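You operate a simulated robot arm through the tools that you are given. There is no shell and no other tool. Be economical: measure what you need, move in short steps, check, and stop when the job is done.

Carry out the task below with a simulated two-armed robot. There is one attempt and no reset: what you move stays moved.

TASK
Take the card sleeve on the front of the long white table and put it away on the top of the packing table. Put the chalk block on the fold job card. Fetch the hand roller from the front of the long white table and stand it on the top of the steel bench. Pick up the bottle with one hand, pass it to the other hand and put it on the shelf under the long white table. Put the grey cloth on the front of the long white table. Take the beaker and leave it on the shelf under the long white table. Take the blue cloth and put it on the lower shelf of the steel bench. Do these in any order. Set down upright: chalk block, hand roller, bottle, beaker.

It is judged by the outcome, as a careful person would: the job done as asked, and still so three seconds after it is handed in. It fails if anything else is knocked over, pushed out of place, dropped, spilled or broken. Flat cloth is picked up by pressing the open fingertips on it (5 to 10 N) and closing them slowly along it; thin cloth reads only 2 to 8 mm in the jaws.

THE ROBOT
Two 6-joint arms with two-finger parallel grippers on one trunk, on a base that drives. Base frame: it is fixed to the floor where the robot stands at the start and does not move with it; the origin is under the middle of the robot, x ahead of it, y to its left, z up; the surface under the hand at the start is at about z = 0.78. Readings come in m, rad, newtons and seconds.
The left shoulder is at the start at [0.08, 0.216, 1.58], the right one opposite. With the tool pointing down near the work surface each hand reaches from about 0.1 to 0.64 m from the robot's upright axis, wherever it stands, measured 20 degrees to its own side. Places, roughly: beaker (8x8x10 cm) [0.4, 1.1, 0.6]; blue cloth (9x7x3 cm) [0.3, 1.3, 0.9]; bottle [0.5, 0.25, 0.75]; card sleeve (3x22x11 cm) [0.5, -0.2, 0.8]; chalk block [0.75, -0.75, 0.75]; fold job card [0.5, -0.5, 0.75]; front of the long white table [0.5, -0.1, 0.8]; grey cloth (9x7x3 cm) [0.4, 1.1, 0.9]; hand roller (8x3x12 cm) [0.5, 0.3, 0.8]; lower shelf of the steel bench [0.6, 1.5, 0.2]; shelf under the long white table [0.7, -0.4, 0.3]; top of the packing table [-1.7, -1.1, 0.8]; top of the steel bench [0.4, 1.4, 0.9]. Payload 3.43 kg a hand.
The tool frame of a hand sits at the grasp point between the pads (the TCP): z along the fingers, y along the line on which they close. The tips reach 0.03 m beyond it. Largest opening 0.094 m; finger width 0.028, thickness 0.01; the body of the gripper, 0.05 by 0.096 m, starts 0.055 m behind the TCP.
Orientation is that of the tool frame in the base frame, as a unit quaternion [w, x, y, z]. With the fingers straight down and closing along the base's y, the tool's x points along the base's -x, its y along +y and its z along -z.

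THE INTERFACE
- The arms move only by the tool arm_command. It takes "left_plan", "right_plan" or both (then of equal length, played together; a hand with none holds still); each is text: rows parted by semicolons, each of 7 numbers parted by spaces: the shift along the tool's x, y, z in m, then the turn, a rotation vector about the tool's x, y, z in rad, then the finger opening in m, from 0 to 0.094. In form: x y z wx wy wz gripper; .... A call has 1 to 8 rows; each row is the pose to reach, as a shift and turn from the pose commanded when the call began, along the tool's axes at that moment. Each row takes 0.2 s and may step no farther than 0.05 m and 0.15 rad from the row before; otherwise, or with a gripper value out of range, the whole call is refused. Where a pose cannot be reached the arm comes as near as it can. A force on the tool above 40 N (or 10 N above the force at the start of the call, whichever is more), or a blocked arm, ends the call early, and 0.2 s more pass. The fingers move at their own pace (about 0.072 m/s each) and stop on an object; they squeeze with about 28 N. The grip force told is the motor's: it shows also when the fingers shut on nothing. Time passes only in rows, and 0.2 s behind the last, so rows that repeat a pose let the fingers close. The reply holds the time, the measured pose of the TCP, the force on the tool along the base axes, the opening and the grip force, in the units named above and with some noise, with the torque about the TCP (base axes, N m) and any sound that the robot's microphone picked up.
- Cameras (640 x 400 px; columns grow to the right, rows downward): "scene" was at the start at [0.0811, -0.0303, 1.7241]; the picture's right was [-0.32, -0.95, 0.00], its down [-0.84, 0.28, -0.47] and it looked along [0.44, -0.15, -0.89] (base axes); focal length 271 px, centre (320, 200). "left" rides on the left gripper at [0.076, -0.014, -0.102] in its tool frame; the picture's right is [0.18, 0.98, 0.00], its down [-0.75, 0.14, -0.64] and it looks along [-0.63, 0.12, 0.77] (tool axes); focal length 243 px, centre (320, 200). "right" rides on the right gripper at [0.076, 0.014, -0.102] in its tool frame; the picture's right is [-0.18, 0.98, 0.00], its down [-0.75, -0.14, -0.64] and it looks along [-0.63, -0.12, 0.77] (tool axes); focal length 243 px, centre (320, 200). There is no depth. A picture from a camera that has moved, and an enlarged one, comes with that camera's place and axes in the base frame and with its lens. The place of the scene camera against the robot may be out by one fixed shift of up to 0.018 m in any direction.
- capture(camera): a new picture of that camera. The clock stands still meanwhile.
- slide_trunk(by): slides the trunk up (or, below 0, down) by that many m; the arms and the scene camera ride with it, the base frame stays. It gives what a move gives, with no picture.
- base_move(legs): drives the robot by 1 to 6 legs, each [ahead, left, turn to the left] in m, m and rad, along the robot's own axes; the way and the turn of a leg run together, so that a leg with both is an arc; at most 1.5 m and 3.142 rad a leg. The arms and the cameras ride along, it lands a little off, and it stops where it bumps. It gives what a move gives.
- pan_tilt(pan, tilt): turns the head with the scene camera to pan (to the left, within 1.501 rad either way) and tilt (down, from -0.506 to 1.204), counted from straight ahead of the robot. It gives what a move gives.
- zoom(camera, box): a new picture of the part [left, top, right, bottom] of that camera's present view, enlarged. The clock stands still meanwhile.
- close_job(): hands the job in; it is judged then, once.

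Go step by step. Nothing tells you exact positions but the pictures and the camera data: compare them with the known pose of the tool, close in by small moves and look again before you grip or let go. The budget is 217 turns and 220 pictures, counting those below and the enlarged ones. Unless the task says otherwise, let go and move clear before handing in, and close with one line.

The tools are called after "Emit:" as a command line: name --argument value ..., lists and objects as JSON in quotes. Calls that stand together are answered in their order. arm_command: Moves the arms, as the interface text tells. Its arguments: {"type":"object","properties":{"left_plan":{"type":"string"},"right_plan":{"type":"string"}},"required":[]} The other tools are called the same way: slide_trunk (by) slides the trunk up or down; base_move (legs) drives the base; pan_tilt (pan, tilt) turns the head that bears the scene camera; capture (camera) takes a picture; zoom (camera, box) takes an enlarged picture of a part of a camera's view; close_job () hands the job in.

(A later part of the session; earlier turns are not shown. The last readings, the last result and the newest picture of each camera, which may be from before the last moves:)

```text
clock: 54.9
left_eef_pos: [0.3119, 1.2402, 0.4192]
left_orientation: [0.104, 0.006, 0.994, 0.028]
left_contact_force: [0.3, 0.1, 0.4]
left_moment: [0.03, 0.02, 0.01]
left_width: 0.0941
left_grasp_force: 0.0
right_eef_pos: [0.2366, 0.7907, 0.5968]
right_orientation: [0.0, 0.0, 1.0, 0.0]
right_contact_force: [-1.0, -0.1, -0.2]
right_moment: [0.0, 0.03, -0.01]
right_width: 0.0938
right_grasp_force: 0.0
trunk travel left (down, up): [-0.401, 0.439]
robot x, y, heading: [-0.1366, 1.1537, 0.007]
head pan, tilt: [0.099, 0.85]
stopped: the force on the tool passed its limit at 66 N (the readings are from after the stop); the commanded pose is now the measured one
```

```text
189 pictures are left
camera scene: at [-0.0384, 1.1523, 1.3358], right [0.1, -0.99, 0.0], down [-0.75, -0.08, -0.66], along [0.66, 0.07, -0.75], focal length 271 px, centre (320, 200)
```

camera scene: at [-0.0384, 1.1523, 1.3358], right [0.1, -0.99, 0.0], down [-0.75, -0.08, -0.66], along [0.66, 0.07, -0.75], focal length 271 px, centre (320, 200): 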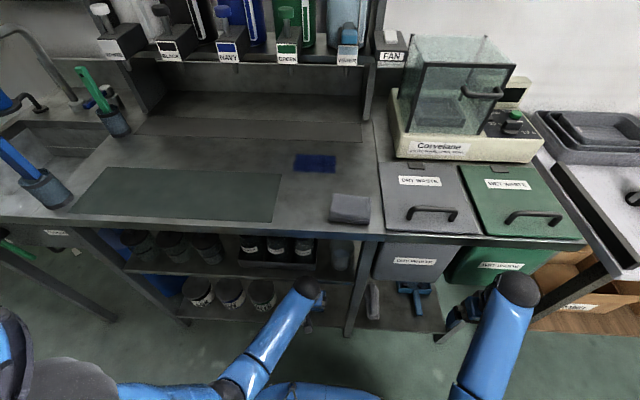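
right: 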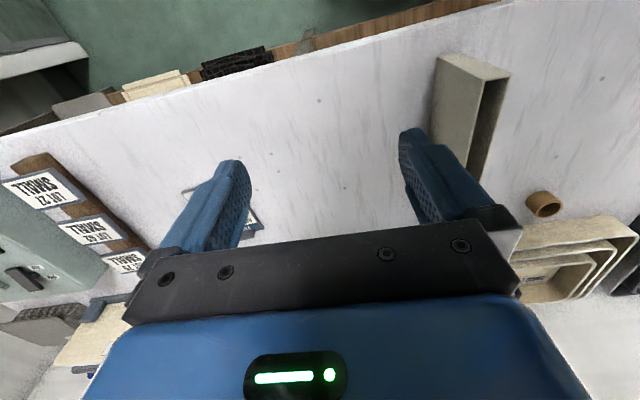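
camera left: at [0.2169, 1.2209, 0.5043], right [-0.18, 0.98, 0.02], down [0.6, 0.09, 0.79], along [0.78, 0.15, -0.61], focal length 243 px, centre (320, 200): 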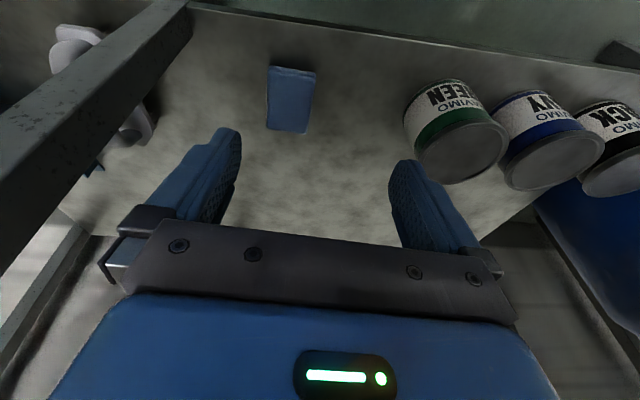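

The retreat row was too long and the trunk rise bumped the hand lightly on the shelf; nothing seems displaced. I'll withdraw the hand properly now, one step at a time.

Emit:
arm_command --left_plan "0.04 0 0 0 0 0 0.094; 0.08 0 -0.01 0 0 0 0.094; 0.12 -0.01 -0.02 0 -0.12 0 0.094; 0.14 -0.03 -0.03 0 -0.25 0 0.094; 0.14 -0.06 -0.03 0 -0.38 0 0.094; 0.14 -0.09 -0.03 0 -0.5 0 0.094; 0.14 -0.1 -0.03 0 -0.58 0 0.094"

Emit:
capture --camera "left"

```text
clock: 56.7
left_eef_pos: [0.1877, 1.1687, 0.413]
left_orientation: [0.376, -0.045, 0.925, 0.036]
left_contact_force: [0.0, -0.2, 0.6]
left_moment: [0.02, 0.0, 0.04]
left_width: 0.0943
left_grasp_force: 0.0
right_eef_pos: [0.238, 0.7896, 0.5905]
right_orientation: [-0.001, 0.0, 1.0, 0.0]
right_contact_force: [-0.8, 0.0, 0.8]
right_moment: [-0.03, -0.01, 0.02]
right_width: 0.0939
right_grasp_force: 0.2
trunk travel left (down, up): [-0.401, 0.439]
robot x, y, heading: [-0.1306, 1.1553, 0.001]
head pan, tilt: [0.099, 0.85]
stopped in row 7 (left hand): the arm was blocked; the commanded pose is now the measured one
```

```text
188 pictures are left
camera left: at [0.0646, 1.1391, 0.4332], right [-0.24, 0.97, -0.1], down [0.08, 0.12, 0.99], along [0.97, 0.23, -0.1], focal length 243 px, centre (320, 200)
```

left: 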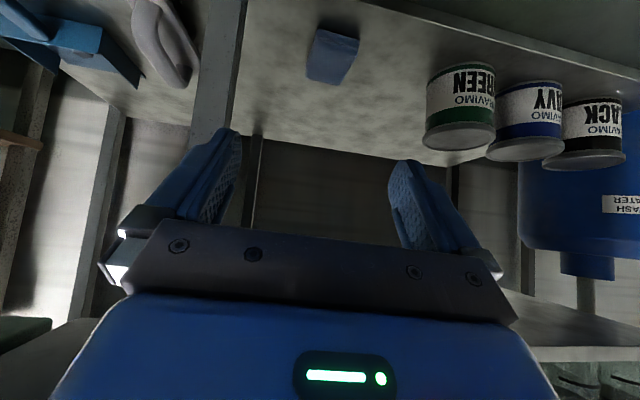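

Hand is clear of the shelves now. Raising the trunk 0.22 m to bring it level with the middle shelf.

Emit:
slide_trunk --by 0.22

Emit:
capture --camera "left"

```text
clock: 59.0
left_eef_pos: [0.1841, 1.1817, 0.6258]
left_orientation: [0.375, -0.035, 0.925, 0.054]
left_contact_force: [-0.9, -0.1, 0.3]
left_moment: [0.0, 0.01, 0.02]
left_width: 0.0938
left_grasp_force: 0.1
right_eef_pos: [0.2393, 0.7903, 0.8138]
right_orientation: [0.0, -0.001, 1.0, -0.001]
right_contact_force: [-0.5, 0.4, -0.1]
right_moment: [0.04, -0.02, -0.01]
right_width: 0.0941
right_grasp_force: 0.1
trunk travel left (down, up): [-0.621, 0.219]
robot x, y, heading: [-0.1349, 1.1524, 0.006]
head pan, tilt: [0.099, 0.85]
```

```text
187 pictures are left
camera left: at [0.0608, 1.1515, 0.6445], right [-0.24, 0.97, -0.06], down [0.08, 0.08, 0.99], along [0.97, 0.23, -0.1], focal length 243 px, centre (320, 200)
```

left: 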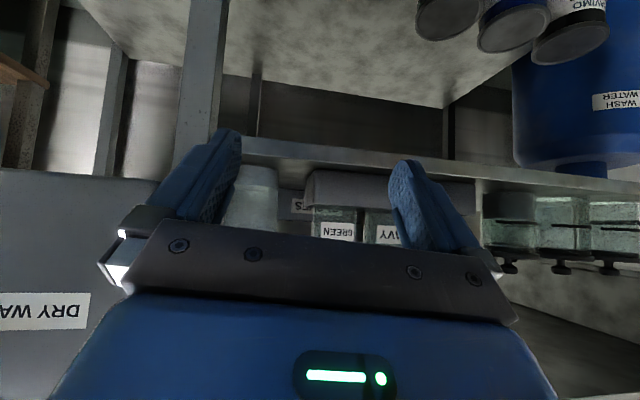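

The beaker is seen at about (0.395, 1.138), standing beside the bench post and the jar tray. I'll zoom to check clearances.

Emit:
zoom --camera "left" --box '[120, 60, 360, 260]'

Emit:
zoom --camera "scene" --box '[240, 180, 420, 320]'

```text
2.00 times, centred on (240, 160) of left
camera zoom: at [0.0608, 1.1515, 0.6445], right [-0.24, 0.97, -0.06], down [0.08, 0.08, 0.99], along [0.97, 0.23, -0.1], focal length 485 px, centre (480, 280)
```

zoom: 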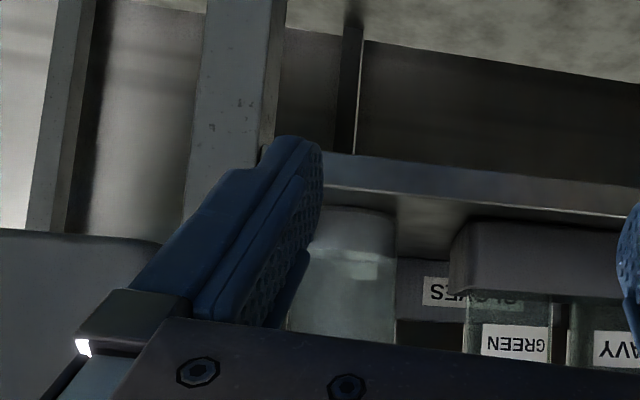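

```text
2.86 times, centred on (330, 250) of scene
camera zoom: at [-0.037, 1.1517, 1.5528], right [0.1, -0.99, 0.0], down [-0.75, -0.08, -0.66], along [0.66, 0.07, -0.75], focal length 773 px, centre (291, 57)
```

zoom: 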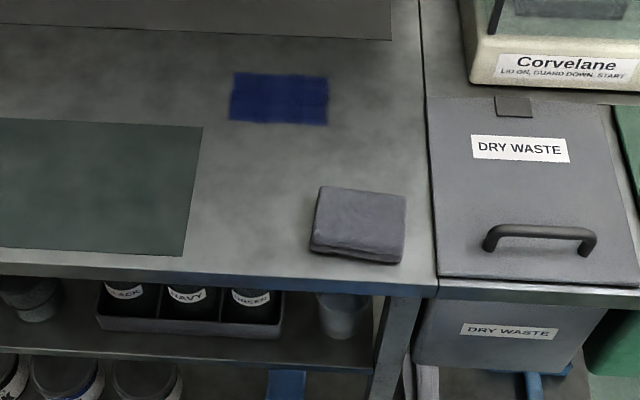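

The beaker sits close beside the post, so clearances matter. I'll lower the trunk so the head camera sees into the shelf.

Emit:
slide_trunk --by -0.48

Emit:
pan_tilt --pan 0.0 --tilt 0.75

Emit:
zoom --camera "scene" --box '[220, 120, 420, 300]'

```text
refused: -0.48 is not a number from -0.4 to 0.4
```

```text
clock: 59.7
left_eef_pos: [0.1838, 1.1808, 0.626]
left_orientation: [0.375, -0.036, 0.925, 0.051]
left_contact_force: [0.1, -0.1, -0.5]
left_moment: [-0.01, -0.03, 0.0]
left_width: 0.0941
left_grasp_force: 0.0
right_eef_pos: [0.2366, 0.7903, 0.814]
right_orientation: [0.001, -0.001, 1.0, 0.0]
right_contact_force: [-0.3, -0.2, -0.3]
right_moment: [0.01, -0.01, 0.04]
right_width: 0.0941
right_grasp_force: 0.1
trunk travel left (down, up): [-0.621, 0.219]
robot x, y, heading: [-0.1423, 1.1532, 0.002]
head pan, tilt: [0.0, 0.75]
```

```text
2.22 times, centred on (320, 210) of scene
camera zoom: at [-0.032, 1.144, 1.5605], right [0.0, -1.0, 0.0], down [-0.68, 0.0, -0.73], along [0.73, 0.0, -0.68], focal length 602 px, centre (320, 178)
```

zoom: 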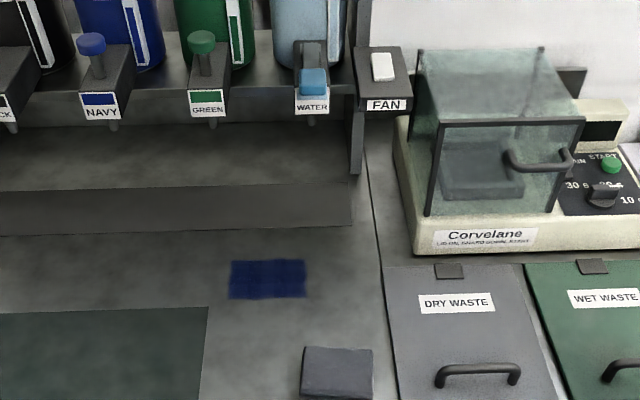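

Emit:
slide_trunk --by -0.4

Emit:
zoom --camera "scene" --box '[240, 180, 440, 340]'

```text
clock: 63.0
left_eef_pos: [0.1948, 1.1604, 0.2665]
left_orientation: [0.383, -0.054, 0.922, 0.029]
left_contact_force: [-29.7, 13.8, 60.6]
left_moment: [-1.2, 7.25, -2.22]
left_width: 0.0941
left_grasp_force: 0.1
right_eef_pos: [0.2365, 0.7901, 0.4341]
right_orientation: [0.0, 0.0, 1.0, 0.0]
right_contact_force: [0.6, -0.7, -0.3]
right_moment: [-0.03, 0.01, -0.02]
right_width: 0.0939
right_grasp_force: 0.1
trunk travel left (down, up): [-0.242, 0.598]
robot x, y, heading: [-0.1357, 1.1499, 0.003]
head pan, tilt: [0.0, 0.75]
stopped: the force on the tool passed its limit at 156 N (the readings are from after the stop); the commanded pose is now the measured one
```

```text
2.50 times, centred on (340, 260) of scene
camera zoom: at [-0.0355, 1.1447, 1.1797], right [0.0, -1.0, 0.0], down [-0.68, 0.0, -0.73], along [0.73, 0.0, -0.68], focal length 677 px, centre (270, 50)
```

zoom: 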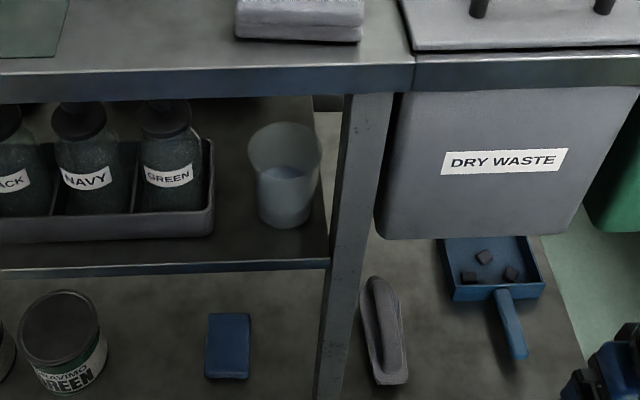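

The beaker (half full, so keep it level) is at about (0.38, 1.135), with the post on its right and tray on its left; approaching yawed ~37° from the left gives clearance. The left hand touched something low, so I raise the trunk first.

Emit:
slide_trunk --by 0.38

Emit:
arm_command --left_plan "0 0 0 0.09 0 0.09 0.085; 0 0 0 0.18 0 0.18 0.085; 0 0 0 0.27 0 0.27 0.085; 0 0 0 0.36 0 0.36 0.085; 0 0 0 0.45 0 0.45 0.085; 0 0 0 0.54 0 0.54 0.085"

Emit:
capture --camera "left"

Emit:
capture --camera "scene"

```text
clock: 66.6
left_eef_pos: [0.1935, 1.1622, 0.6442]
left_orientation: [0.382, -0.05, 0.922, 0.034]
left_contact_force: [0.1, -0.2, 0.7]
left_moment: [0.0, -0.01, 0.02]
left_width: 0.094
left_grasp_force: 0.0
right_eef_pos: [0.238, 0.79, 0.8144]
right_orientation: [0.0, -0.001, 1.0, 0.0]
right_contact_force: [0.7, -0.7, -0.7]
right_moment: [0.0, -0.02, -0.01]
right_width: 0.0939
right_grasp_force: 0.1
trunk travel left (down, up): [-0.622, 0.218]
robot x, y, heading: [-0.1364, 1.1513, -0.001]
head pan, tilt: [0.0, 0.75]
```

```text
clock: 68.0
left_eef_pos: [0.1939, 1.16, 0.6458]
left_orientation: [0.361, 0.296, 0.877, -0.115]
left_contact_force: [0.0, 0.4, 0.6]
left_moment: [-0.02, -0.01, 0.01]
left_width: 0.085
left_grasp_force: 0.1
right_eef_pos: [0.2375, 0.7904, 0.8135]
right_orientation: [0.0, -0.001, 1.0, 0.0]
right_contact_force: [0.8, -0.4, -0.8]
right_moment: [0.01, 0.02, -0.01]
right_width: 0.0942
right_grasp_force: 0.0
trunk travel left (down, up): [-0.622, 0.218]
robot x, y, heading: [-0.1331, 1.1519, 0.002]
head pan, tilt: [0.0, 0.75]
```

```text
182 pictures are left
camera left: at [0.086, 1.2235, 0.6673], right [0.49, 0.86, -0.12], down [0.15, 0.05, 0.99], along [0.86, -0.5, -0.1], focal length 243 px, centre (320, 200)
```

left: 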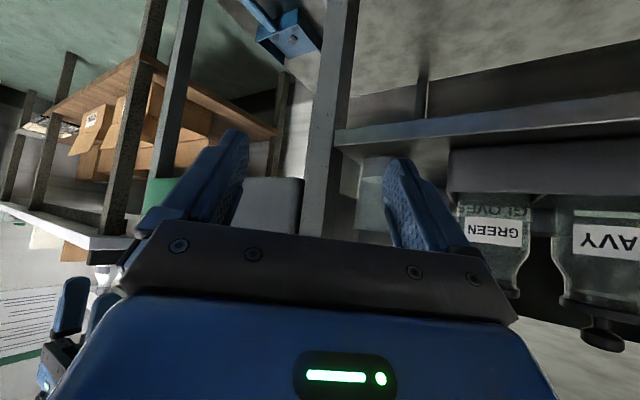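

```text
181 pictures are left
camera scene: at [-0.0319, 1.1438, 1.5614], right [0.0, -1.0, 0.0], down [-0.68, 0.0, -0.73], along [0.73, 0.0, -0.68], focal length 271 px, centre (320, 200)
```

scene: 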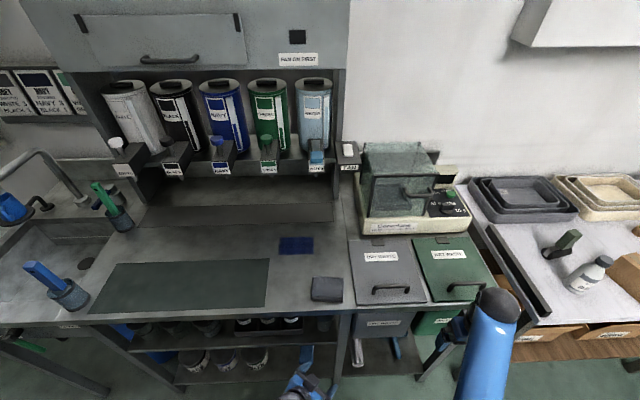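

Yaw is set. Now shift sideways along the closing line so the approach is aligned with the beaker, then look.

Emit:
arm_command --left_plan "0 0.045 0 0 0 0 0.085; 0.01 0.075 0.01 0 0 0 0.085; 0.02 0.091 0.02 0 0 0 0.085"

Emit:
capture --camera "left"

```text
clock: 68.8
left_eef_pos: [0.2493, 1.2325, 0.6198]
left_orientation: [0.36, 0.297, 0.877, -0.114]
left_contact_force: [-0.2, -0.4, -0.8]
left_moment: [0.01, 0.01, -0.01]
left_width: 0.085
left_grasp_force: 0.1
right_eef_pos: [0.2374, 0.7903, 0.8143]
right_orientation: [0.0, -0.001, 1.0, -0.001]
right_contact_force: [-0.7, 0.0, -0.3]
right_moment: [0.0, 0.0, 0.02]
right_width: 0.0942
right_grasp_force: 0.1
trunk travel left (down, up): [-0.622, 0.218]
robot x, y, heading: [-0.136, 1.1538, 0.007]
head pan, tilt: [0.0, 0.75]
```

```text
180 pictures are left
camera left: at [0.1408, 1.2971, 0.6404], right [0.49, 0.87, -0.12], down [0.15, 0.05, 0.99], along [0.86, -0.5, -0.1], focal length 243 px, centre (320, 200)
```

left: 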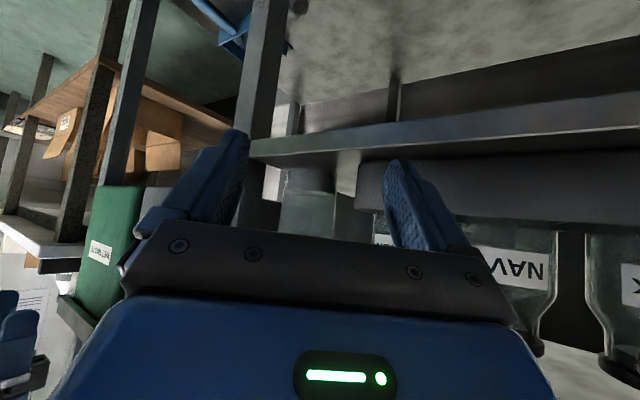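

Combining two views, the beaker centre is (0.385, 1.139) with shelf top at z≈0.58. I'll raise 1 cm, align, and advance halfway.

Emit:
arm_command --left_plan "-0.007 0.011 -0.007 0 0 0 0.085; -0.035 0.011 0.021 0 0 0 0.085; -0.064 0.011 0.05 0 0 0 0.085"

Emit:
capture --camera "left"

```text
clock: 69.6
left_eef_pos: [0.3198, 1.194, 0.6293]
left_orientation: [0.359, 0.298, 0.877, -0.114]
left_contact_force: [0.1, -0.2, 0.1]
left_moment: [-0.02, 0.01, 0.0]
left_width: 0.0848
left_grasp_force: 0.1
right_eef_pos: [0.2396, 0.7894, 0.8138]
right_orientation: [-0.001, -0.001, 1.0, 0.0]
right_contact_force: [-0.5, -0.8, -0.2]
right_moment: [0.0, 0.03, 0.0]
right_width: 0.0941
right_grasp_force: 0.0
trunk travel left (down, up): [-0.622, 0.218]
robot x, y, heading: [-0.1341, 1.1537, 0.002]
head pan, tilt: [0.0, 0.75]
```

```text
179 pictures are left
camera left: at [0.2121, 1.2566, 0.6497], right [0.49, 0.87, -0.11], down [0.15, 0.05, 0.99], along [0.86, -0.5, -0.11], focal length 243 px, centre (320, 200)
```

left: 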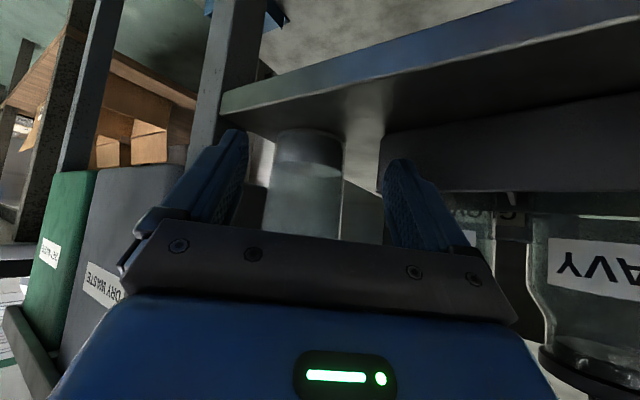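

Beaker is centred between the fingers and clearances look right. Advancing the remaining way.

Emit:
arm_command --left_plan "-0.02 0 0.02 0 0 0 0.085; -0.04 0 0.04 0 0 0 0.085; -0.056 0 0.056 0 0 0 0.085"

Emit:
capture --camera "left"

```text
clock: 70.4
left_eef_pos: [0.3832, 1.1446, 0.6269]
left_orientation: [0.36, 0.297, 0.877, -0.114]
left_contact_force: [0.2, 0.0, 0.9]
left_moment: [-0.03, 0.0, -0.03]
left_width: 0.0851
left_grasp_force: 0.1
right_eef_pos: [0.2382, 0.7904, 0.8128]
right_orientation: [0.0, -0.001, 1.0, 0.0]
right_contact_force: [0.3, -0.5, -0.3]
right_moment: [-0.03, 0.02, -0.02]
right_width: 0.0941
right_grasp_force: 0.2
trunk travel left (down, up): [-0.622, 0.218]
robot x, y, heading: [-0.1347, 1.1493, 0.003]
head pan, tilt: [0.0, 0.75]
```

```text
178 pictures are left
camera left: at [0.2756, 1.2088, 0.6473], right [0.49, 0.86, -0.11], down [0.15, 0.05, 0.99], along [0.86, -0.5, -0.1], focal length 243 px, centre (320, 200)
```

left: 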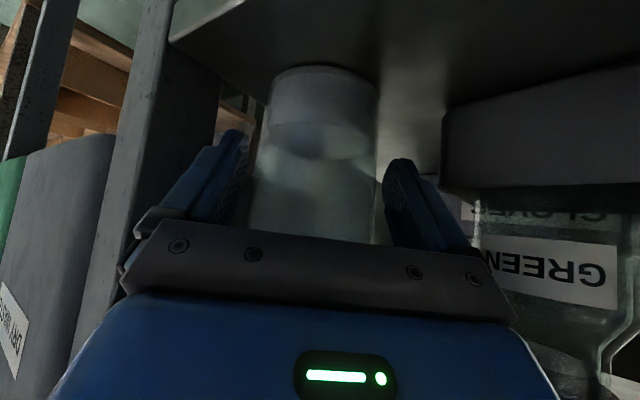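

The beaker is between the pads. Closing gently.

Emit:
arm_command --left_plan "0 0 0 0 0 0 0.075; 0 0 0 0 0 0 0.065; 0 0 0 0 0 0 0.055; 0 0 0 0 0 0 0.04; 0 0 0 0 0 0 0.04"

Emit:
capture --camera "left"

```text
clock: 71.6
left_eef_pos: [0.3839, 1.1454, 0.6265]
left_orientation: [0.361, 0.296, 0.877, -0.113]
left_contact_force: [-0.4, -0.2, 0.4]
left_moment: [-0.07, 0.04, -0.01]
left_width: 0.0716
left_grasp_force: 27.8
right_eef_pos: [0.2394, 0.7896, 0.8131]
right_orientation: [0.0, -0.001, 1.0, 0.0]
right_contact_force: [0.5, -0.3, -1.1]
right_moment: [-0.05, 0.01, 0.01]
right_width: 0.094
right_grasp_force: 0.1
trunk travel left (down, up): [-0.622, 0.218]
robot x, y, heading: [-0.1337, 1.1528, 0.003]
head pan, tilt: [0.0, 0.75]
```

```text
177 pictures are left
camera left: at [0.2755, 1.2089, 0.6475], right [0.49, 0.86, -0.11], down [0.15, 0.05, 0.99], along [0.86, -0.5, -0.1], focal length 243 px, centre (320, 200)
```

left: 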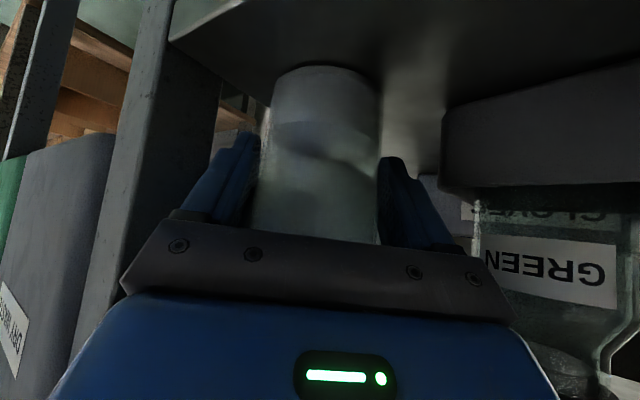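

Gripped at 72 mm. Lifting 3 cm and retracting slowly.

Emit:
arm_command --left_plan "-0.01 0 -0.01 0 0 0 0.04; -0.021 0 -0.021 0 0 0 0.04; -0.004 0 -0.039 0 0 0 0.04; 0.017 0 -0.06 0 0 0 0.04; 0.038 0 -0.081 0 0 0 0.04; 0.06 0 -0.103 0 0 0 0.04; 0.081 0 -0.124 0 0 0 0.04"

Emit:
capture --camera "left"

```text
clock: 73.2
left_eef_pos: [0.2667, 1.2317, 0.66]
left_orientation: [0.362, 0.297, 0.876, -0.115]
left_contact_force: [0.5, 0.1, -1.0]
left_moment: [-0.06, -0.03, 0.04]
left_width: 0.0714
left_grasp_force: 28.5
right_eef_pos: [0.2372, 0.7897, 0.8142]
right_orientation: [0.0, -0.001, 1.0, -0.001]
right_contact_force: [0.7, 0.0, 0.2]
right_moment: [0.02, -0.01, 0.01]
right_width: 0.0938
right_grasp_force: 0.0
trunk travel left (down, up): [-0.622, 0.218]
robot x, y, heading: [-0.1387, 1.1574, 0.001]
head pan, tilt: [0.0, 0.75]
```

```text
176 pictures are left
camera left: at [0.1579, 1.2955, 0.6804], right [0.49, 0.86, -0.11], down [0.15, 0.05, 0.99], along [0.86, -0.5, -0.1], focal length 243 px, centre (320, 200)
```

left: 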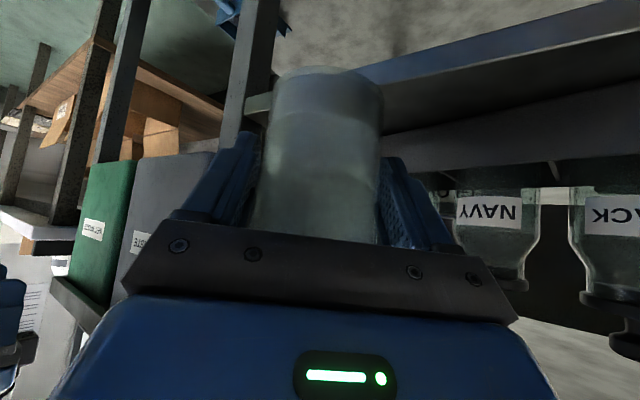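

Beaker is out. Moving it back and left, well clear of the bench edge.

Emit:
arm_command --left_plan "0.029 -0.002 -0.029 0 0 0 0.04; 0.058 -0.004 -0.058 0 0 0 0.04; 0.086 -0.005 -0.086 0 0 0 0.04"

```text
clock: 74.0
left_eef_pos: [0.1676, 1.3005, 0.6601]
left_orientation: [0.36, 0.296, 0.877, -0.113]
left_contact_force: [-1.0, 0.3, -0.6]
left_moment: [0.0, 0.04, -0.02]
left_width: 0.0716
left_grasp_force: 28.1
right_eef_pos: [0.2386, 0.7889, 0.8144]
right_orientation: [0.0, -0.001, 1.0, 0.0]
right_contact_force: [0.1, 0.3, -0.2]
right_moment: [0.03, -0.01, 0.03]
right_width: 0.0939
right_grasp_force: 0.0
trunk travel left (down, up): [-0.622, 0.218]
robot x, y, heading: [-0.1377, 1.1556, 0.004]
head pan, tilt: [0.0, 0.75]
```

Now raise the trunk and bring the right hand over the grey cloth while turning it 90°.

Emit:
slide_trunk --by 0.2

Emit:
arm_command --right_plan "-0.014 0.042 0 0 0 -0.15 0.094; -0.028 0.085 0 0 0 -0.3 0.094; -0.041 0.128 0 0 0 -0.45 0.094; -0.055 0.17 0 0 0 -0.6 0.094; -0.069 0.213 0 0 0 -0.75 0.094; -0.083 0.256 0 0 0 -0.9 0.094; -0.096 0.298 0 0 0 -1.05 0.094; -0.11 0.34 0 0 0 -1.2 0.094"

Emit:
arm_command --right_plan "0 0 0 0 0 -0.15 0.094; 0 0 0 0 0 -0.3 0.094; 0 0 0 0 0 -0.37 0.094"

Emit:
capture --camera "right"

```text
clock: 76.2
left_eef_pos: [0.1676, 1.3017, 0.8599]
left_orientation: [0.361, 0.296, 0.877, -0.113]
left_contact_force: [0.3, 0.7, -1.7]
left_moment: [-0.01, 0.02, -0.04]
left_width: 0.0711
left_grasp_force: 28.0
right_eef_pos: [0.2389, 0.79, 1.0149]
right_orientation: [0.0, -0.001, 1.0, 0.0]
right_contact_force: [0.0, 0.3, -0.7]
right_moment: [-0.01, 0.02, 0.02]
right_width: 0.094
right_grasp_force: 0.1
trunk travel left (down, up): [-0.822, 0.018]
robot x, y, heading: [-0.1333, 1.1555, 0.002]
head pan, tilt: [0.0, 0.75]
```

```text
clock: 78.0
left_eef_pos: [0.1679, 1.3016, 0.8597]
left_orientation: [0.36, 0.296, 0.877, -0.114]
left_contact_force: [-0.9, 0.7, -0.8]
left_moment: [-0.02, -0.01, -0.06]
left_width: 0.0712
left_grasp_force: 27.7
right_eef_pos: [0.3473, 1.1317, 1.0108]
right_orientation: [-0.002, -0.565, 0.825, 0.001]
right_contact_force: [0.2, 0.3, -0.9]
right_moment: [-0.02, 0.04, 0.02]
right_width: 0.0939
right_grasp_force: 0.1
trunk travel left (down, up): [-0.822, 0.018]
robot x, y, heading: [-0.1306, 1.1503, 0.004]
head pan, tilt: [0.0, 0.75]
```

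```text
clock: 78.8
left_eef_pos: [0.1669, 1.3012, 0.8598]
left_orientation: [0.36, 0.298, 0.877, -0.114]
left_contact_force: [0.3, 0.6, -1.2]
left_moment: [-0.02, -0.02, 0.01]
left_width: 0.0713
left_grasp_force: 27.4
right_eef_pos: [0.3461, 1.1306, 1.0124]
right_orientation: [0.001, 0.707, -0.707, 0.0]
right_contact_force: [0.2, -0.3, 0.2]
right_moment: [0.04, -0.02, 0.03]
right_width: 0.0941
right_grasp_force: 0.1
trunk travel left (down, up): [-0.822, 0.018]
robot x, y, heading: [-0.1354, 1.1524, 0.001]
head pan, tilt: [0.0, 0.75]
```

```text
175 pictures are left
camera right: at [0.3337, 1.054, 1.1157], right [-0.98, 0.18, 0.0], down [0.14, 0.75, 0.64], along [0.12, 0.63, -0.77], focal length 243 px, centre (320, 200)
```

right: 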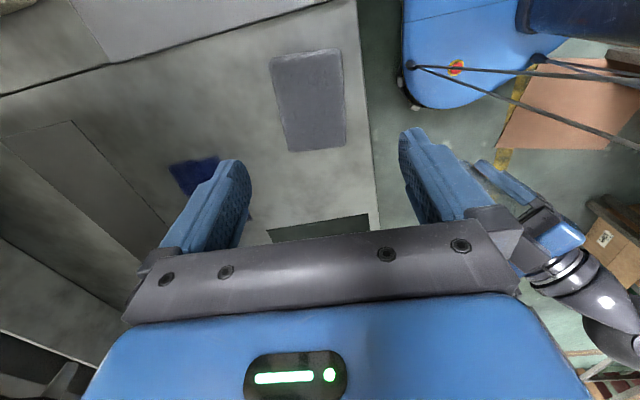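

Grey cloth centre is about (0.357, 1.125), slightly rotated. Align and descend most of the way, then check.

Emit:
arm_command --right_plan "0.006 -0.01 0.04 0 0 -0.08 0.094; 0.006 -0.01 0.075 0 0 -0.08 0.094"

Emit:
capture --camera "right"

```text
clock: 79.4
left_eef_pos: [0.1678, 1.3009, 0.8583]
left_orientation: [0.36, 0.297, 0.877, -0.114]
left_contact_force: [0.1, -0.7, -1.8]
left_moment: [0.0, 0.02, 0.04]
left_width: 0.0716
left_grasp_force: 28.2
right_eef_pos: [0.3567, 1.1252, 0.9385]
right_orientation: [0.0, 0.736, -0.677, 0.0]
right_contact_force: [0.3, 0.0, 0.8]
right_moment: [-0.02, 0.02, -0.03]
right_width: 0.0939
right_grasp_force: 0.1
trunk travel left (down, up): [-0.822, 0.018]
robot x, y, heading: [-0.1319, 1.1536, 0.008]
head pan, tilt: [0.0, 0.75]
```

```text
174 pictures are left
camera right: at [0.3498, 1.0474, 1.0408], right [-0.99, 0.1, 0.0], down [0.08, 0.76, 0.64], along [0.07, 0.64, -0.77], focal length 243 px, centre (320, 200)
```

right: 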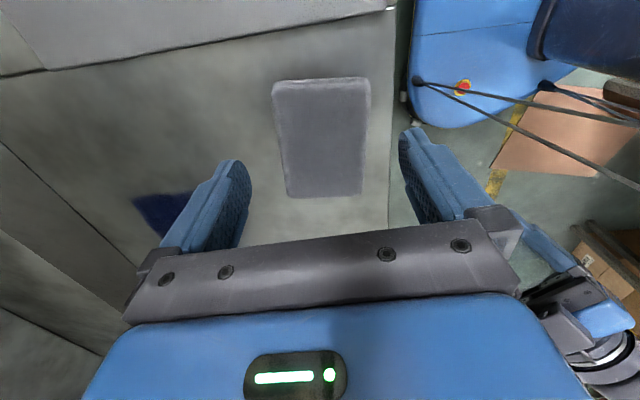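

Well aligned. Descend, grip and lift the grey cloth.

Emit:
arm_command --right_plan "0 0 0.025 0 0 0 0.094; 0 0 0.04 0 0 0 0.094; 0 0 0.046 0 0 0 0.094; 0 0 0.046 0 0 0 0.06; 0 0 0.046 0 0 0 0.03; 0 0 0.046 0 0 0 0.01; 0 0 0.02 0 0 0 0.01; 0 0 -0.03 0 0 0 0.01"

Emit:
capture --camera "right"

Emit:
capture --camera "left"

```text
clock: 81.2
left_eef_pos: [0.1671, 1.3004, 0.8598]
left_orientation: [0.36, 0.297, 0.877, -0.114]
left_contact_force: [0.2, -0.5, -1.2]
left_moment: [0.0, 0.01, 0.02]
left_width: 0.0713
left_grasp_force: 27.7
right_eef_pos: [0.3553, 1.1222, 0.9725]
right_orientation: [-0.001, 0.735, -0.678, 0.0]
right_contact_force: [-0.2, 0.0, 0.1]
right_moment: [-0.04, -0.04, 0.0]
right_width: 0.0686
right_grasp_force: 27.7
trunk travel left (down, up): [-0.822, 0.018]
robot x, y, heading: [-0.1331, 1.1538, 0.004]
head pan, tilt: [0.0, 0.75]
```

```text
173 pictures are left
camera right: at [0.3482, 1.0453, 1.0742], right [-0.99, 0.1, 0.0], down [0.08, 0.76, 0.64], along [0.07, 0.64, -0.77], focal length 243 px, centre (320, 200)
```

right: 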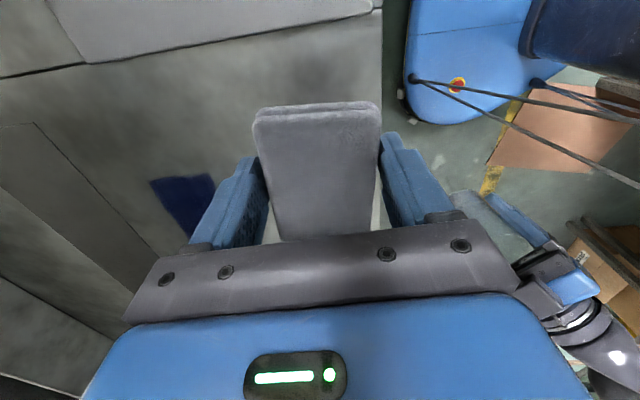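

```text
172 pictures are left
camera left: at [0.0589, 1.3647, 0.8806], right [0.49, 0.86, -0.11], down [0.15, 0.05, 0.99], along [0.86, -0.5, -0.1], focal length 243 px, centre (320, 200)
```

left: 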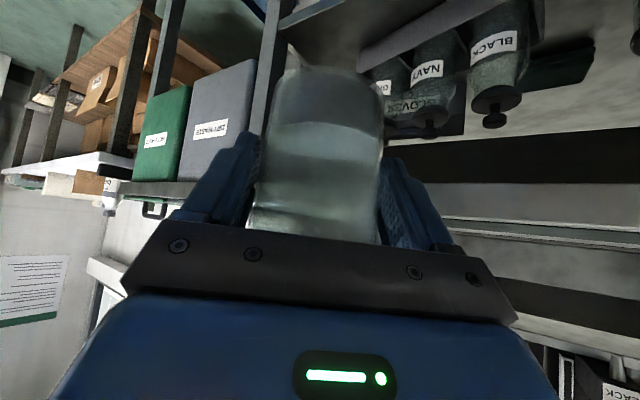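

Both objects are held. Driving back and then right to the white table.

Emit:
base_move --legs '[[-0.22, 0, 0], [0, -1.2, 0]]'

Emit:
pan_tilt --pan 0.0 --tilt 0.8

Emit:
capture --camera "scene"

```text
clock: 88.5
left_eef_pos: [-0.0553, 0.1026, 0.8596]
left_orientation: [0.36, 0.301, 0.875, -0.116]
left_contact_force: [-0.8, 1.5, -1.3]
left_moment: [-0.02, -0.04, 0.0]
left_width: 0.0711
left_grasp_force: 27.3
right_eef_pos: [0.1312, -0.0792, 0.9711]
right_orientation: [0.001, 0.731, -0.683, 0.001]
right_contact_force: [-0.2, -0.1, -0.3]
right_moment: [-0.03, -0.01, -0.01]
right_width: 0.0668
right_grasp_force: 28.3
trunk travel left (down, up): [-0.822, 0.018]
robot x, y, heading: [-0.3601, -0.0422, -0.015]
head pan, tilt: [0.0, 0.75]
```

```text
clock: 89.2
left_eef_pos: [-0.0563, 0.1012, 0.859]
left_orientation: [0.36, 0.3, 0.876, -0.115]
left_contact_force: [0.5, 0.2, -1.4]
left_moment: [-0.01, -0.03, -0.01]
left_width: 0.0714
left_grasp_force: 27.9
right_eef_pos: [0.1303, -0.0793, 0.9708]
right_orientation: [0.001, 0.731, -0.682, -0.001]
right_contact_force: [0.3, -0.2, -0.7]
right_moment: [0.01, 0.03, -0.02]
right_width: 0.0667
right_grasp_force: 27.8
trunk travel left (down, up): [-0.822, 0.018]
robot x, y, heading: [-0.3603, -0.0433, -0.007]
head pan, tilt: [0.0, 0.799]
```

```text
171 pictures are left
camera scene: at [-0.259, -0.0527, 1.7574], right [-0.01, -1.0, 0.0], down [-0.72, 0.01, -0.7], along [0.7, -0.01, -0.72], focal length 271 px, centre (320, 200)
```

scene: 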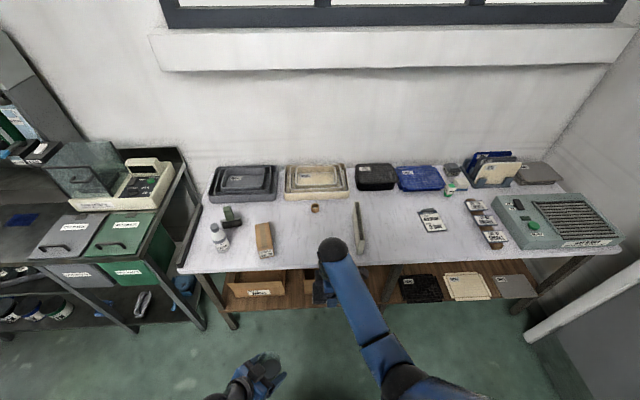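

Zooming on the job cards and the shelf below.

Emit:
zoom --camera "scene" --box '[380, 140, 560, 260]'

Emit:
zoom --camera "scene" --box '[190, 240, 560, 330]'

```text
3.33 times, centred on (470, 200) of scene
camera zoom: at [-0.259, -0.0527, 1.7574], right [-0.01, -1.0, 0.0], down [-0.72, 0.01, -0.7], along [0.7, -0.01, -0.72], focal length 902 px, centre (-180, 200)
```

zoom: 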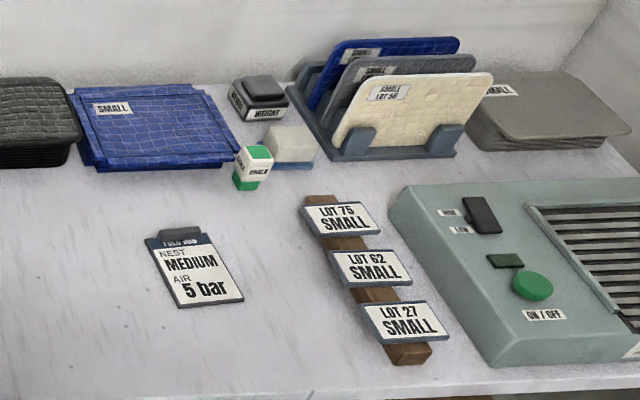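

```text
1.73 times, centred on (375, 285) of scene
camera zoom: at [-0.259, -0.0527, 1.7574], right [-0.01, -1.0, 0.0], down [-0.72, 0.01, -0.7], along [0.7, -0.01, -0.72], focal length 468 px, centre (225, 53)
```

zoom: 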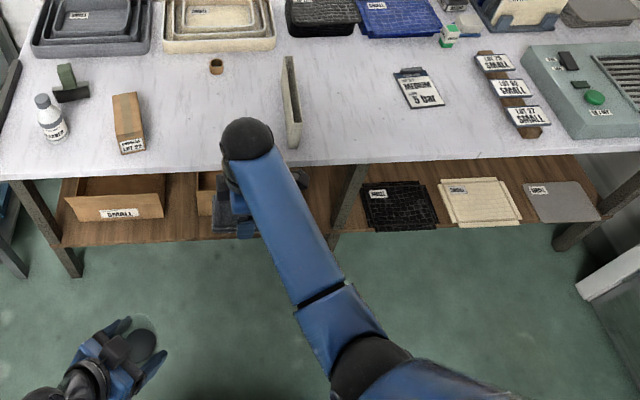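

The fold job card is the clipboard at (0.55, -0.58); the chalk is the green/white block behind it. I'll sidestep right, then approach to set the grey cloth at the front of the table around (0.39, -0.35).

Emit:
base_move --legs '[[0, -0.28, 0.01], [0.26, 0, 0]]'

Emit:
capture --camera "right"

```text
clock: 92.6
left_eef_pos: [0.1992, -0.173, 0.8603]
left_orientation: [0.361, 0.294, 0.878, -0.112]
left_contact_force: [0.0, -0.8, -0.8]
left_moment: [-0.03, 0.01, 0.0]
left_width: 0.0714
left_grasp_force: 27.8
right_eef_pos: [0.3893, -0.3487, 0.9728]
right_orientation: [-0.001, 0.737, -0.676, 0.001]
right_contact_force: [-0.3, 0.3, -0.7]
right_moment: [-0.01, -0.03, -0.01]
right_width: 0.0658
right_grasp_force: 28.1
trunk travel left (down, up): [-0.822, 0.018]
robot x, y, heading: [-0.0997, -0.3219, 0.013]
head pan, tilt: [0.0, 0.799]
```

```text
168 pictures are left
camera right: at [0.3819, -0.4259, 1.0753], right [-1.0, 0.1, 0.0], down [0.07, 0.76, 0.64], along [0.06, 0.64, -0.77], focal length 243 px, centre (320, 200)
```

right: 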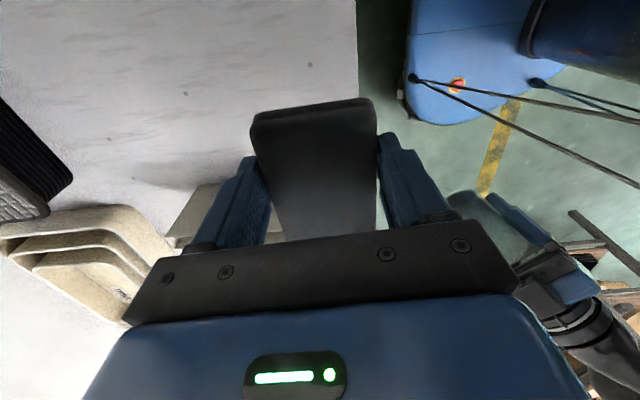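

Table edge is at x≈0.345 here, so I'll go 4 cm deeper and lower.

Emit:
arm_command --right_plan "0 -0.04 0.02 0 0 0 0.01; 0 -0.04 0.06 0 0 0 0.01; 0 -0.04 0.1 0 0 0 0.01; 0 -0.04 0.13 0 0 0 0.01; 0 -0.04 0.145 0 0 0 0.01; 0 -0.04 0.15 0 0 0 0.01"

```text
clock: 94.0
left_eef_pos: [0.2006, -0.1723, 0.8591]
left_orientation: [0.36, 0.294, 0.878, -0.113]
left_contact_force: [0.5, 0.0, -1.6]
left_moment: [0.0, 0.02, 0.0]
left_width: 0.0708
left_grasp_force: 28.3
right_eef_pos: [0.4298, -0.3465, 0.82]
right_orientation: [-0.001, 0.737, -0.676, 0.0]
right_contact_force: [0.2, 1.0, 0.0]
right_moment: [0.01, 0.02, -0.02]
right_width: 0.0654
right_grasp_force: 27.7
trunk travel left (down, up): [-0.822, 0.018]
robot x, y, heading: [-0.0986, -0.3231, 0.015]
head pan, tilt: [0.0, 0.799]
```

Emit:
arm_command --right_plan "0 0 0.004 0 0 0 0.01; 0 0 0.007 0 0 0 0.01; 0 0 0.010 0 0 0 0.01"

```text
clock: 94.8
left_eef_pos: [0.2018, -0.1715, 0.8594]
left_orientation: [0.361, 0.293, 0.878, -0.112]
left_contact_force: [-0.2, -0.2, -1.0]
left_moment: [0.0, -0.01, 0.04]
left_width: 0.071
left_grasp_force: 27.7
right_eef_pos: [0.4322, -0.3449, 0.8129]
right_orientation: [-0.001, 0.737, -0.675, 0.002]
right_contact_force: [0.8, 0.4, 6.8]
right_moment: [0.05, 0.24, -0.15]
right_width: 0.0655
right_grasp_force: 27.9
trunk travel left (down, up): [-0.822, 0.018]
robot x, y, heading: [-0.0972, -0.3195, 0.009]
head pan, tilt: [0.0, 0.799]
```

Contact (about 7 N). Release and rise.

Emit:
arm_command --right_plan "0 0 -0.001 0 0 0 0.03; 0 0 -0.001 0 0 0 0.06; 0 0 -0.001 0 0 0 0.094; 0 0 -0.001 0 0 0 0.094; 0 0 -0.03 0 0 0 0.094; 0 0 -0.07 0 0 0 0.094; 0 0 -0.12 0 0 0 0.094; 0 0 -0.165 0 0 0 0.094"

Emit:
capture --camera "right"

Emit:
capture --camera "scene"

```text
clock: 96.6
left_eef_pos: [0.2025, -0.1718, 0.861]
left_orientation: [0.36, 0.294, 0.878, -0.113]
left_contact_force: [0.0, 0.0, -1.5]
left_moment: [0.03, 0.0, -0.01]
left_width: 0.0714
left_grasp_force: 28.7
right_eef_pos: [0.4318, -0.3455, 0.9765]
right_orientation: [0.001, 0.737, -0.676, 0.0]
right_contact_force: [0.6, -0.4, -0.4]
right_moment: [0.01, 0.02, -0.01]
right_width: 0.094
right_grasp_force: 0.0
trunk travel left (down, up): [-0.822, 0.018]
robot x, y, heading: [-0.0976, -0.3197, 0.007]
head pan, tilt: [0.0, 0.799]
```

```text
167 pictures are left
camera right: at [0.4242, -0.4232, 1.0794], right [-1.0, 0.1, 0.0], down [0.08, 0.76, 0.64], along [0.06, 0.64, -0.77], focal length 243 px, centre (320, 200)
```

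right: 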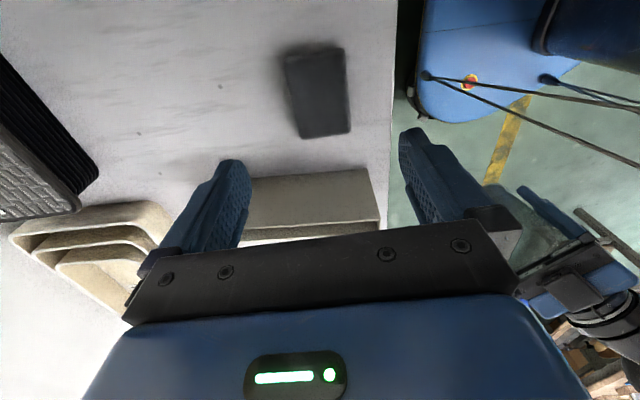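

```text
166 pictures are left
camera scene: at [0.001, -0.3297, 1.7574], right [0.01, -1.0, 0.0], down [-0.72, -0.01, -0.7], along [0.7, 0.01, -0.72], focal length 271 px, centre (320, 200)
```

scene: 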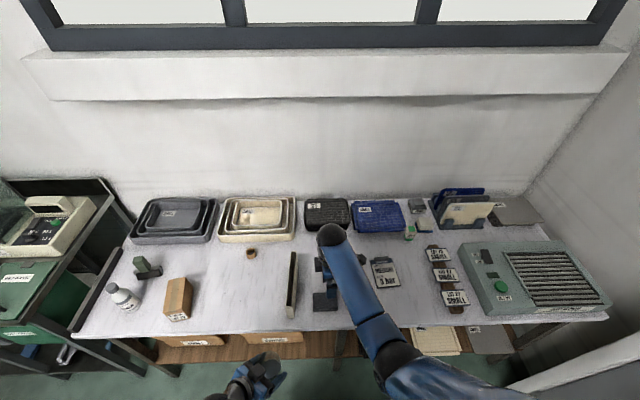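

The grey cloth is placed. Next the beaker: I'll retract the right hand off the table and yaw the left hand straight, keeping the beaker level.

Emit:
arm_command --left_plan "0 0 0 -0.08 0 -0.08 0.04; 0 0 0 -0.16 0 -0.16 0.04; 0 0 0 -0.24 0 -0.24 0.04; 0 0 0 -0.32 0 -0.32 0.04; 0 0 0 -0.4 0 -0.4 0.04; 0 0 0 -0.46 0 -0.46 0.04; 0 0 0 -0.46 0 -0.46 0.04; 0 0 0 -0.46 0 -0.46 0.04" --right_plan "0.035 0.029 0 0 0 0.15 0.094; 0.07 0.058 0 0 0 0.3 0.094; 0.105 0.087 0 0 0 0.45 0.094; 0.141 0.116 0 0 0 0.6 0.094; 0.176 0.145 0 0 0 0.75 0.094; 0.211 0.175 0 0 0 0.9 0.094; 0.247 0.204 0 0 0 1.05 0.094; 0.282 0.233 0 0 0 1.2 0.094"

Emit:
arm_command --right_plan "0 0 0 0 0 0.15 0.094; 0 0 0 0 0 0.3 0.094; 0 0 0 0 0 0.45 0.094"

Emit:
capture --camera "scene"

```text
clock: 98.4
left_eef_pos: [0.2009, -0.1714, 0.8596]
left_orientation: [0.383, -0.002, 0.924, 0.011]
left_contact_force: [-0.3, 0.9, -1.0]
left_moment: [-0.04, -0.03, -0.02]
left_width: 0.0715
left_grasp_force: 28.1
right_eef_pos: [0.2257, -0.6465, 0.9761]
right_orientation: [-0.001, -0.227, 0.974, 0.0]
right_contact_force: [-0.1, 0.0, -1.5]
right_moment: [-0.02, -0.01, -0.04]
right_width: 0.0941
right_grasp_force: 0.0
trunk travel left (down, up): [-0.822, 0.018]
robot x, y, heading: [-0.0977, -0.3211, 0.009]
head pan, tilt: [0.0, 0.799]
```

```text
clock: 99.2
left_eef_pos: [0.2022, -0.1723, 0.86]
left_orientation: [0.383, -0.002, 0.924, 0.01]
left_contact_force: [-0.5, 0.2, -0.5]
left_moment: [0.0, 0.01, 0.04]
left_width: 0.0715
left_grasp_force: 28.4
right_eef_pos: [0.2245, -0.6453, 0.9757]
right_orientation: [0.001, -0.003, 1.0, 0.0]
right_contact_force: [0.1, -0.5, -0.7]
right_moment: [0.01, 0.01, 0.0]
right_width: 0.094
right_grasp_force: 0.0
trunk travel left (down, up): [-0.822, 0.018]
robot x, y, heading: [-0.1004, -0.32, 0.011]
head pan, tilt: [0.0, 0.799]
```

```text
165 pictures are left
camera scene: at [0.0012, -0.33, 1.7574], right [0.01, -1.0, 0.0], down [-0.72, -0.01, -0.7], along [0.7, 0.01, -0.72], focal length 271 px, centre (320, 200)
```

scene: 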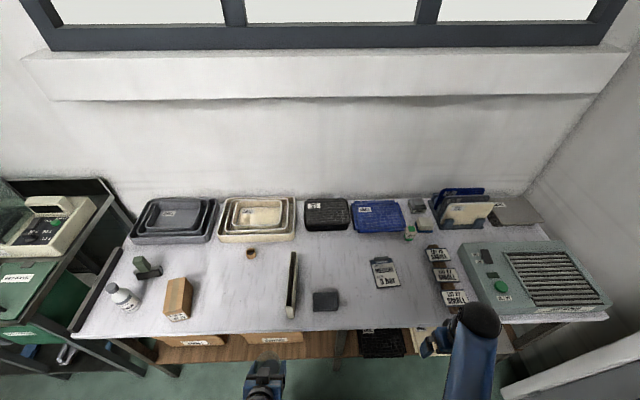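

Clear view. Lower the trunk and look under the table.

Emit:
slide_trunk --by -0.36

Emit:
capture --camera "scene"

Emit:
capture --camera "left"

```text
clock: 102.7
left_eef_pos: [0.2027, -0.1728, 0.5001]
left_orientation: [0.382, -0.002, 0.924, 0.01]
left_contact_force: [-0.4, -0.1, -1.7]
left_moment: [0.0, -0.01, 0.02]
left_width: 0.0714
left_grasp_force: 28.4
right_eef_pos: [0.2245, -0.645, 0.6154]
right_orientation: [0.001, -0.004, 1.0, 0.0]
right_contact_force: [-0.7, 0.2, -0.4]
right_moment: [0.0, -0.01, 0.01]
right_width: 0.0936
right_grasp_force: 0.1
trunk travel left (down, up): [-0.462, 0.378]
robot x, y, heading: [-0.0955, -0.322, 0.011]
head pan, tilt: [0.0, 0.799]
```

```text
164 pictures are left
camera scene: at [0.0012, -0.33, 1.3974], right [0.01, -1.0, 0.0], down [-0.72, -0.01, -0.7], along [0.7, 0.01, -0.72], focal length 271 px, centre (320, 200)
```

scene: 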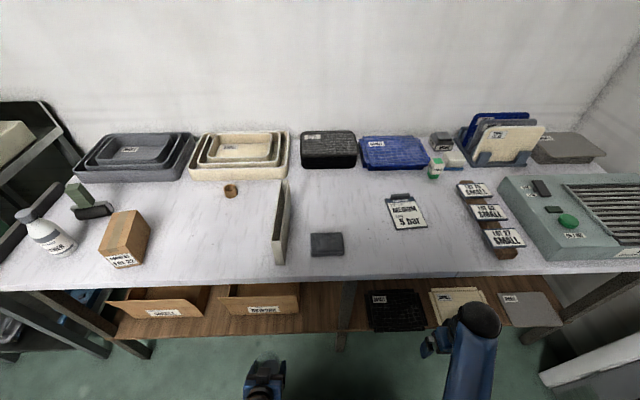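

```text
163 pictures are left
camera left: at [0.0764, -0.1886, 0.5191], right [-0.14, 0.98, -0.11], down [0.08, 0.12, 0.99], along [0.99, 0.13, -0.09], focal length 243 px, centre (320, 200)
```

left: 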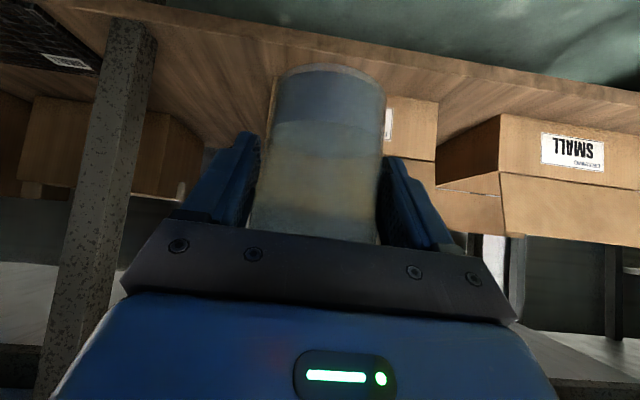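

The shelf gap between the REWORK box and the table leg is centred near y≈-0.305. I'll move the beaker sideways there and check.

Emit:
arm_command --left_plan "0 -0.04 0 0 0 0 0.04; 0 -0.08 0 0 0 0 0.04; 0 -0.12 0 0 0 0 0.04; 0 -0.132 0 0 0 0 0.04"

Emit:
capture --camera "left"

```text
clock: 103.9
left_eef_pos: [0.1954, -0.254, 0.4873]
left_orientation: [0.367, -0.028, 0.929, 0.036]
left_contact_force: [0.3, -0.1, -1.4]
left_moment: [0.01, -0.03, -0.01]
left_width: 0.0711
left_grasp_force: 27.9
right_eef_pos: [0.2261, -0.6451, 0.6143]
right_orientation: [-0.001, -0.004, 1.0, 0.0]
right_contact_force: [0.0, -0.1, -0.5]
right_moment: [0.0, 0.01, -0.02]
right_width: 0.0941
right_grasp_force: 0.1
trunk travel left (down, up): [-0.462, 0.378]
robot x, y, heading: [-0.0994, -0.3197, 0.006]
head pan, tilt: [0.0, 0.799]
stopped in row 4 (left hand): the arm was blocked; the commanded pose is now the measured one
```

```text
162 pictures are left
camera left: at [0.0721, -0.2794, 0.5106], right [-0.21, 0.97, -0.08], down [0.1, 0.1, 0.99], along [0.97, 0.2, -0.12], focal length 243 px, centre (320, 200)
```

left: 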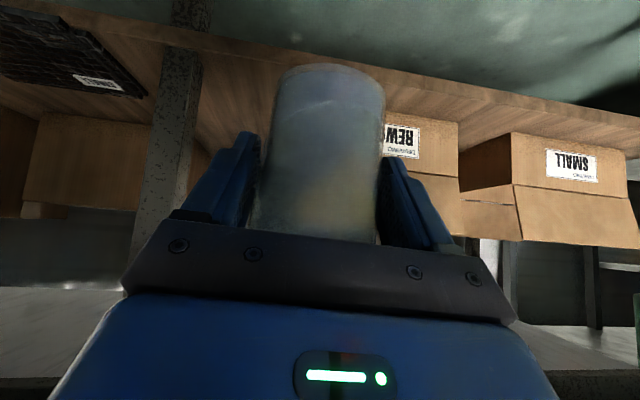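

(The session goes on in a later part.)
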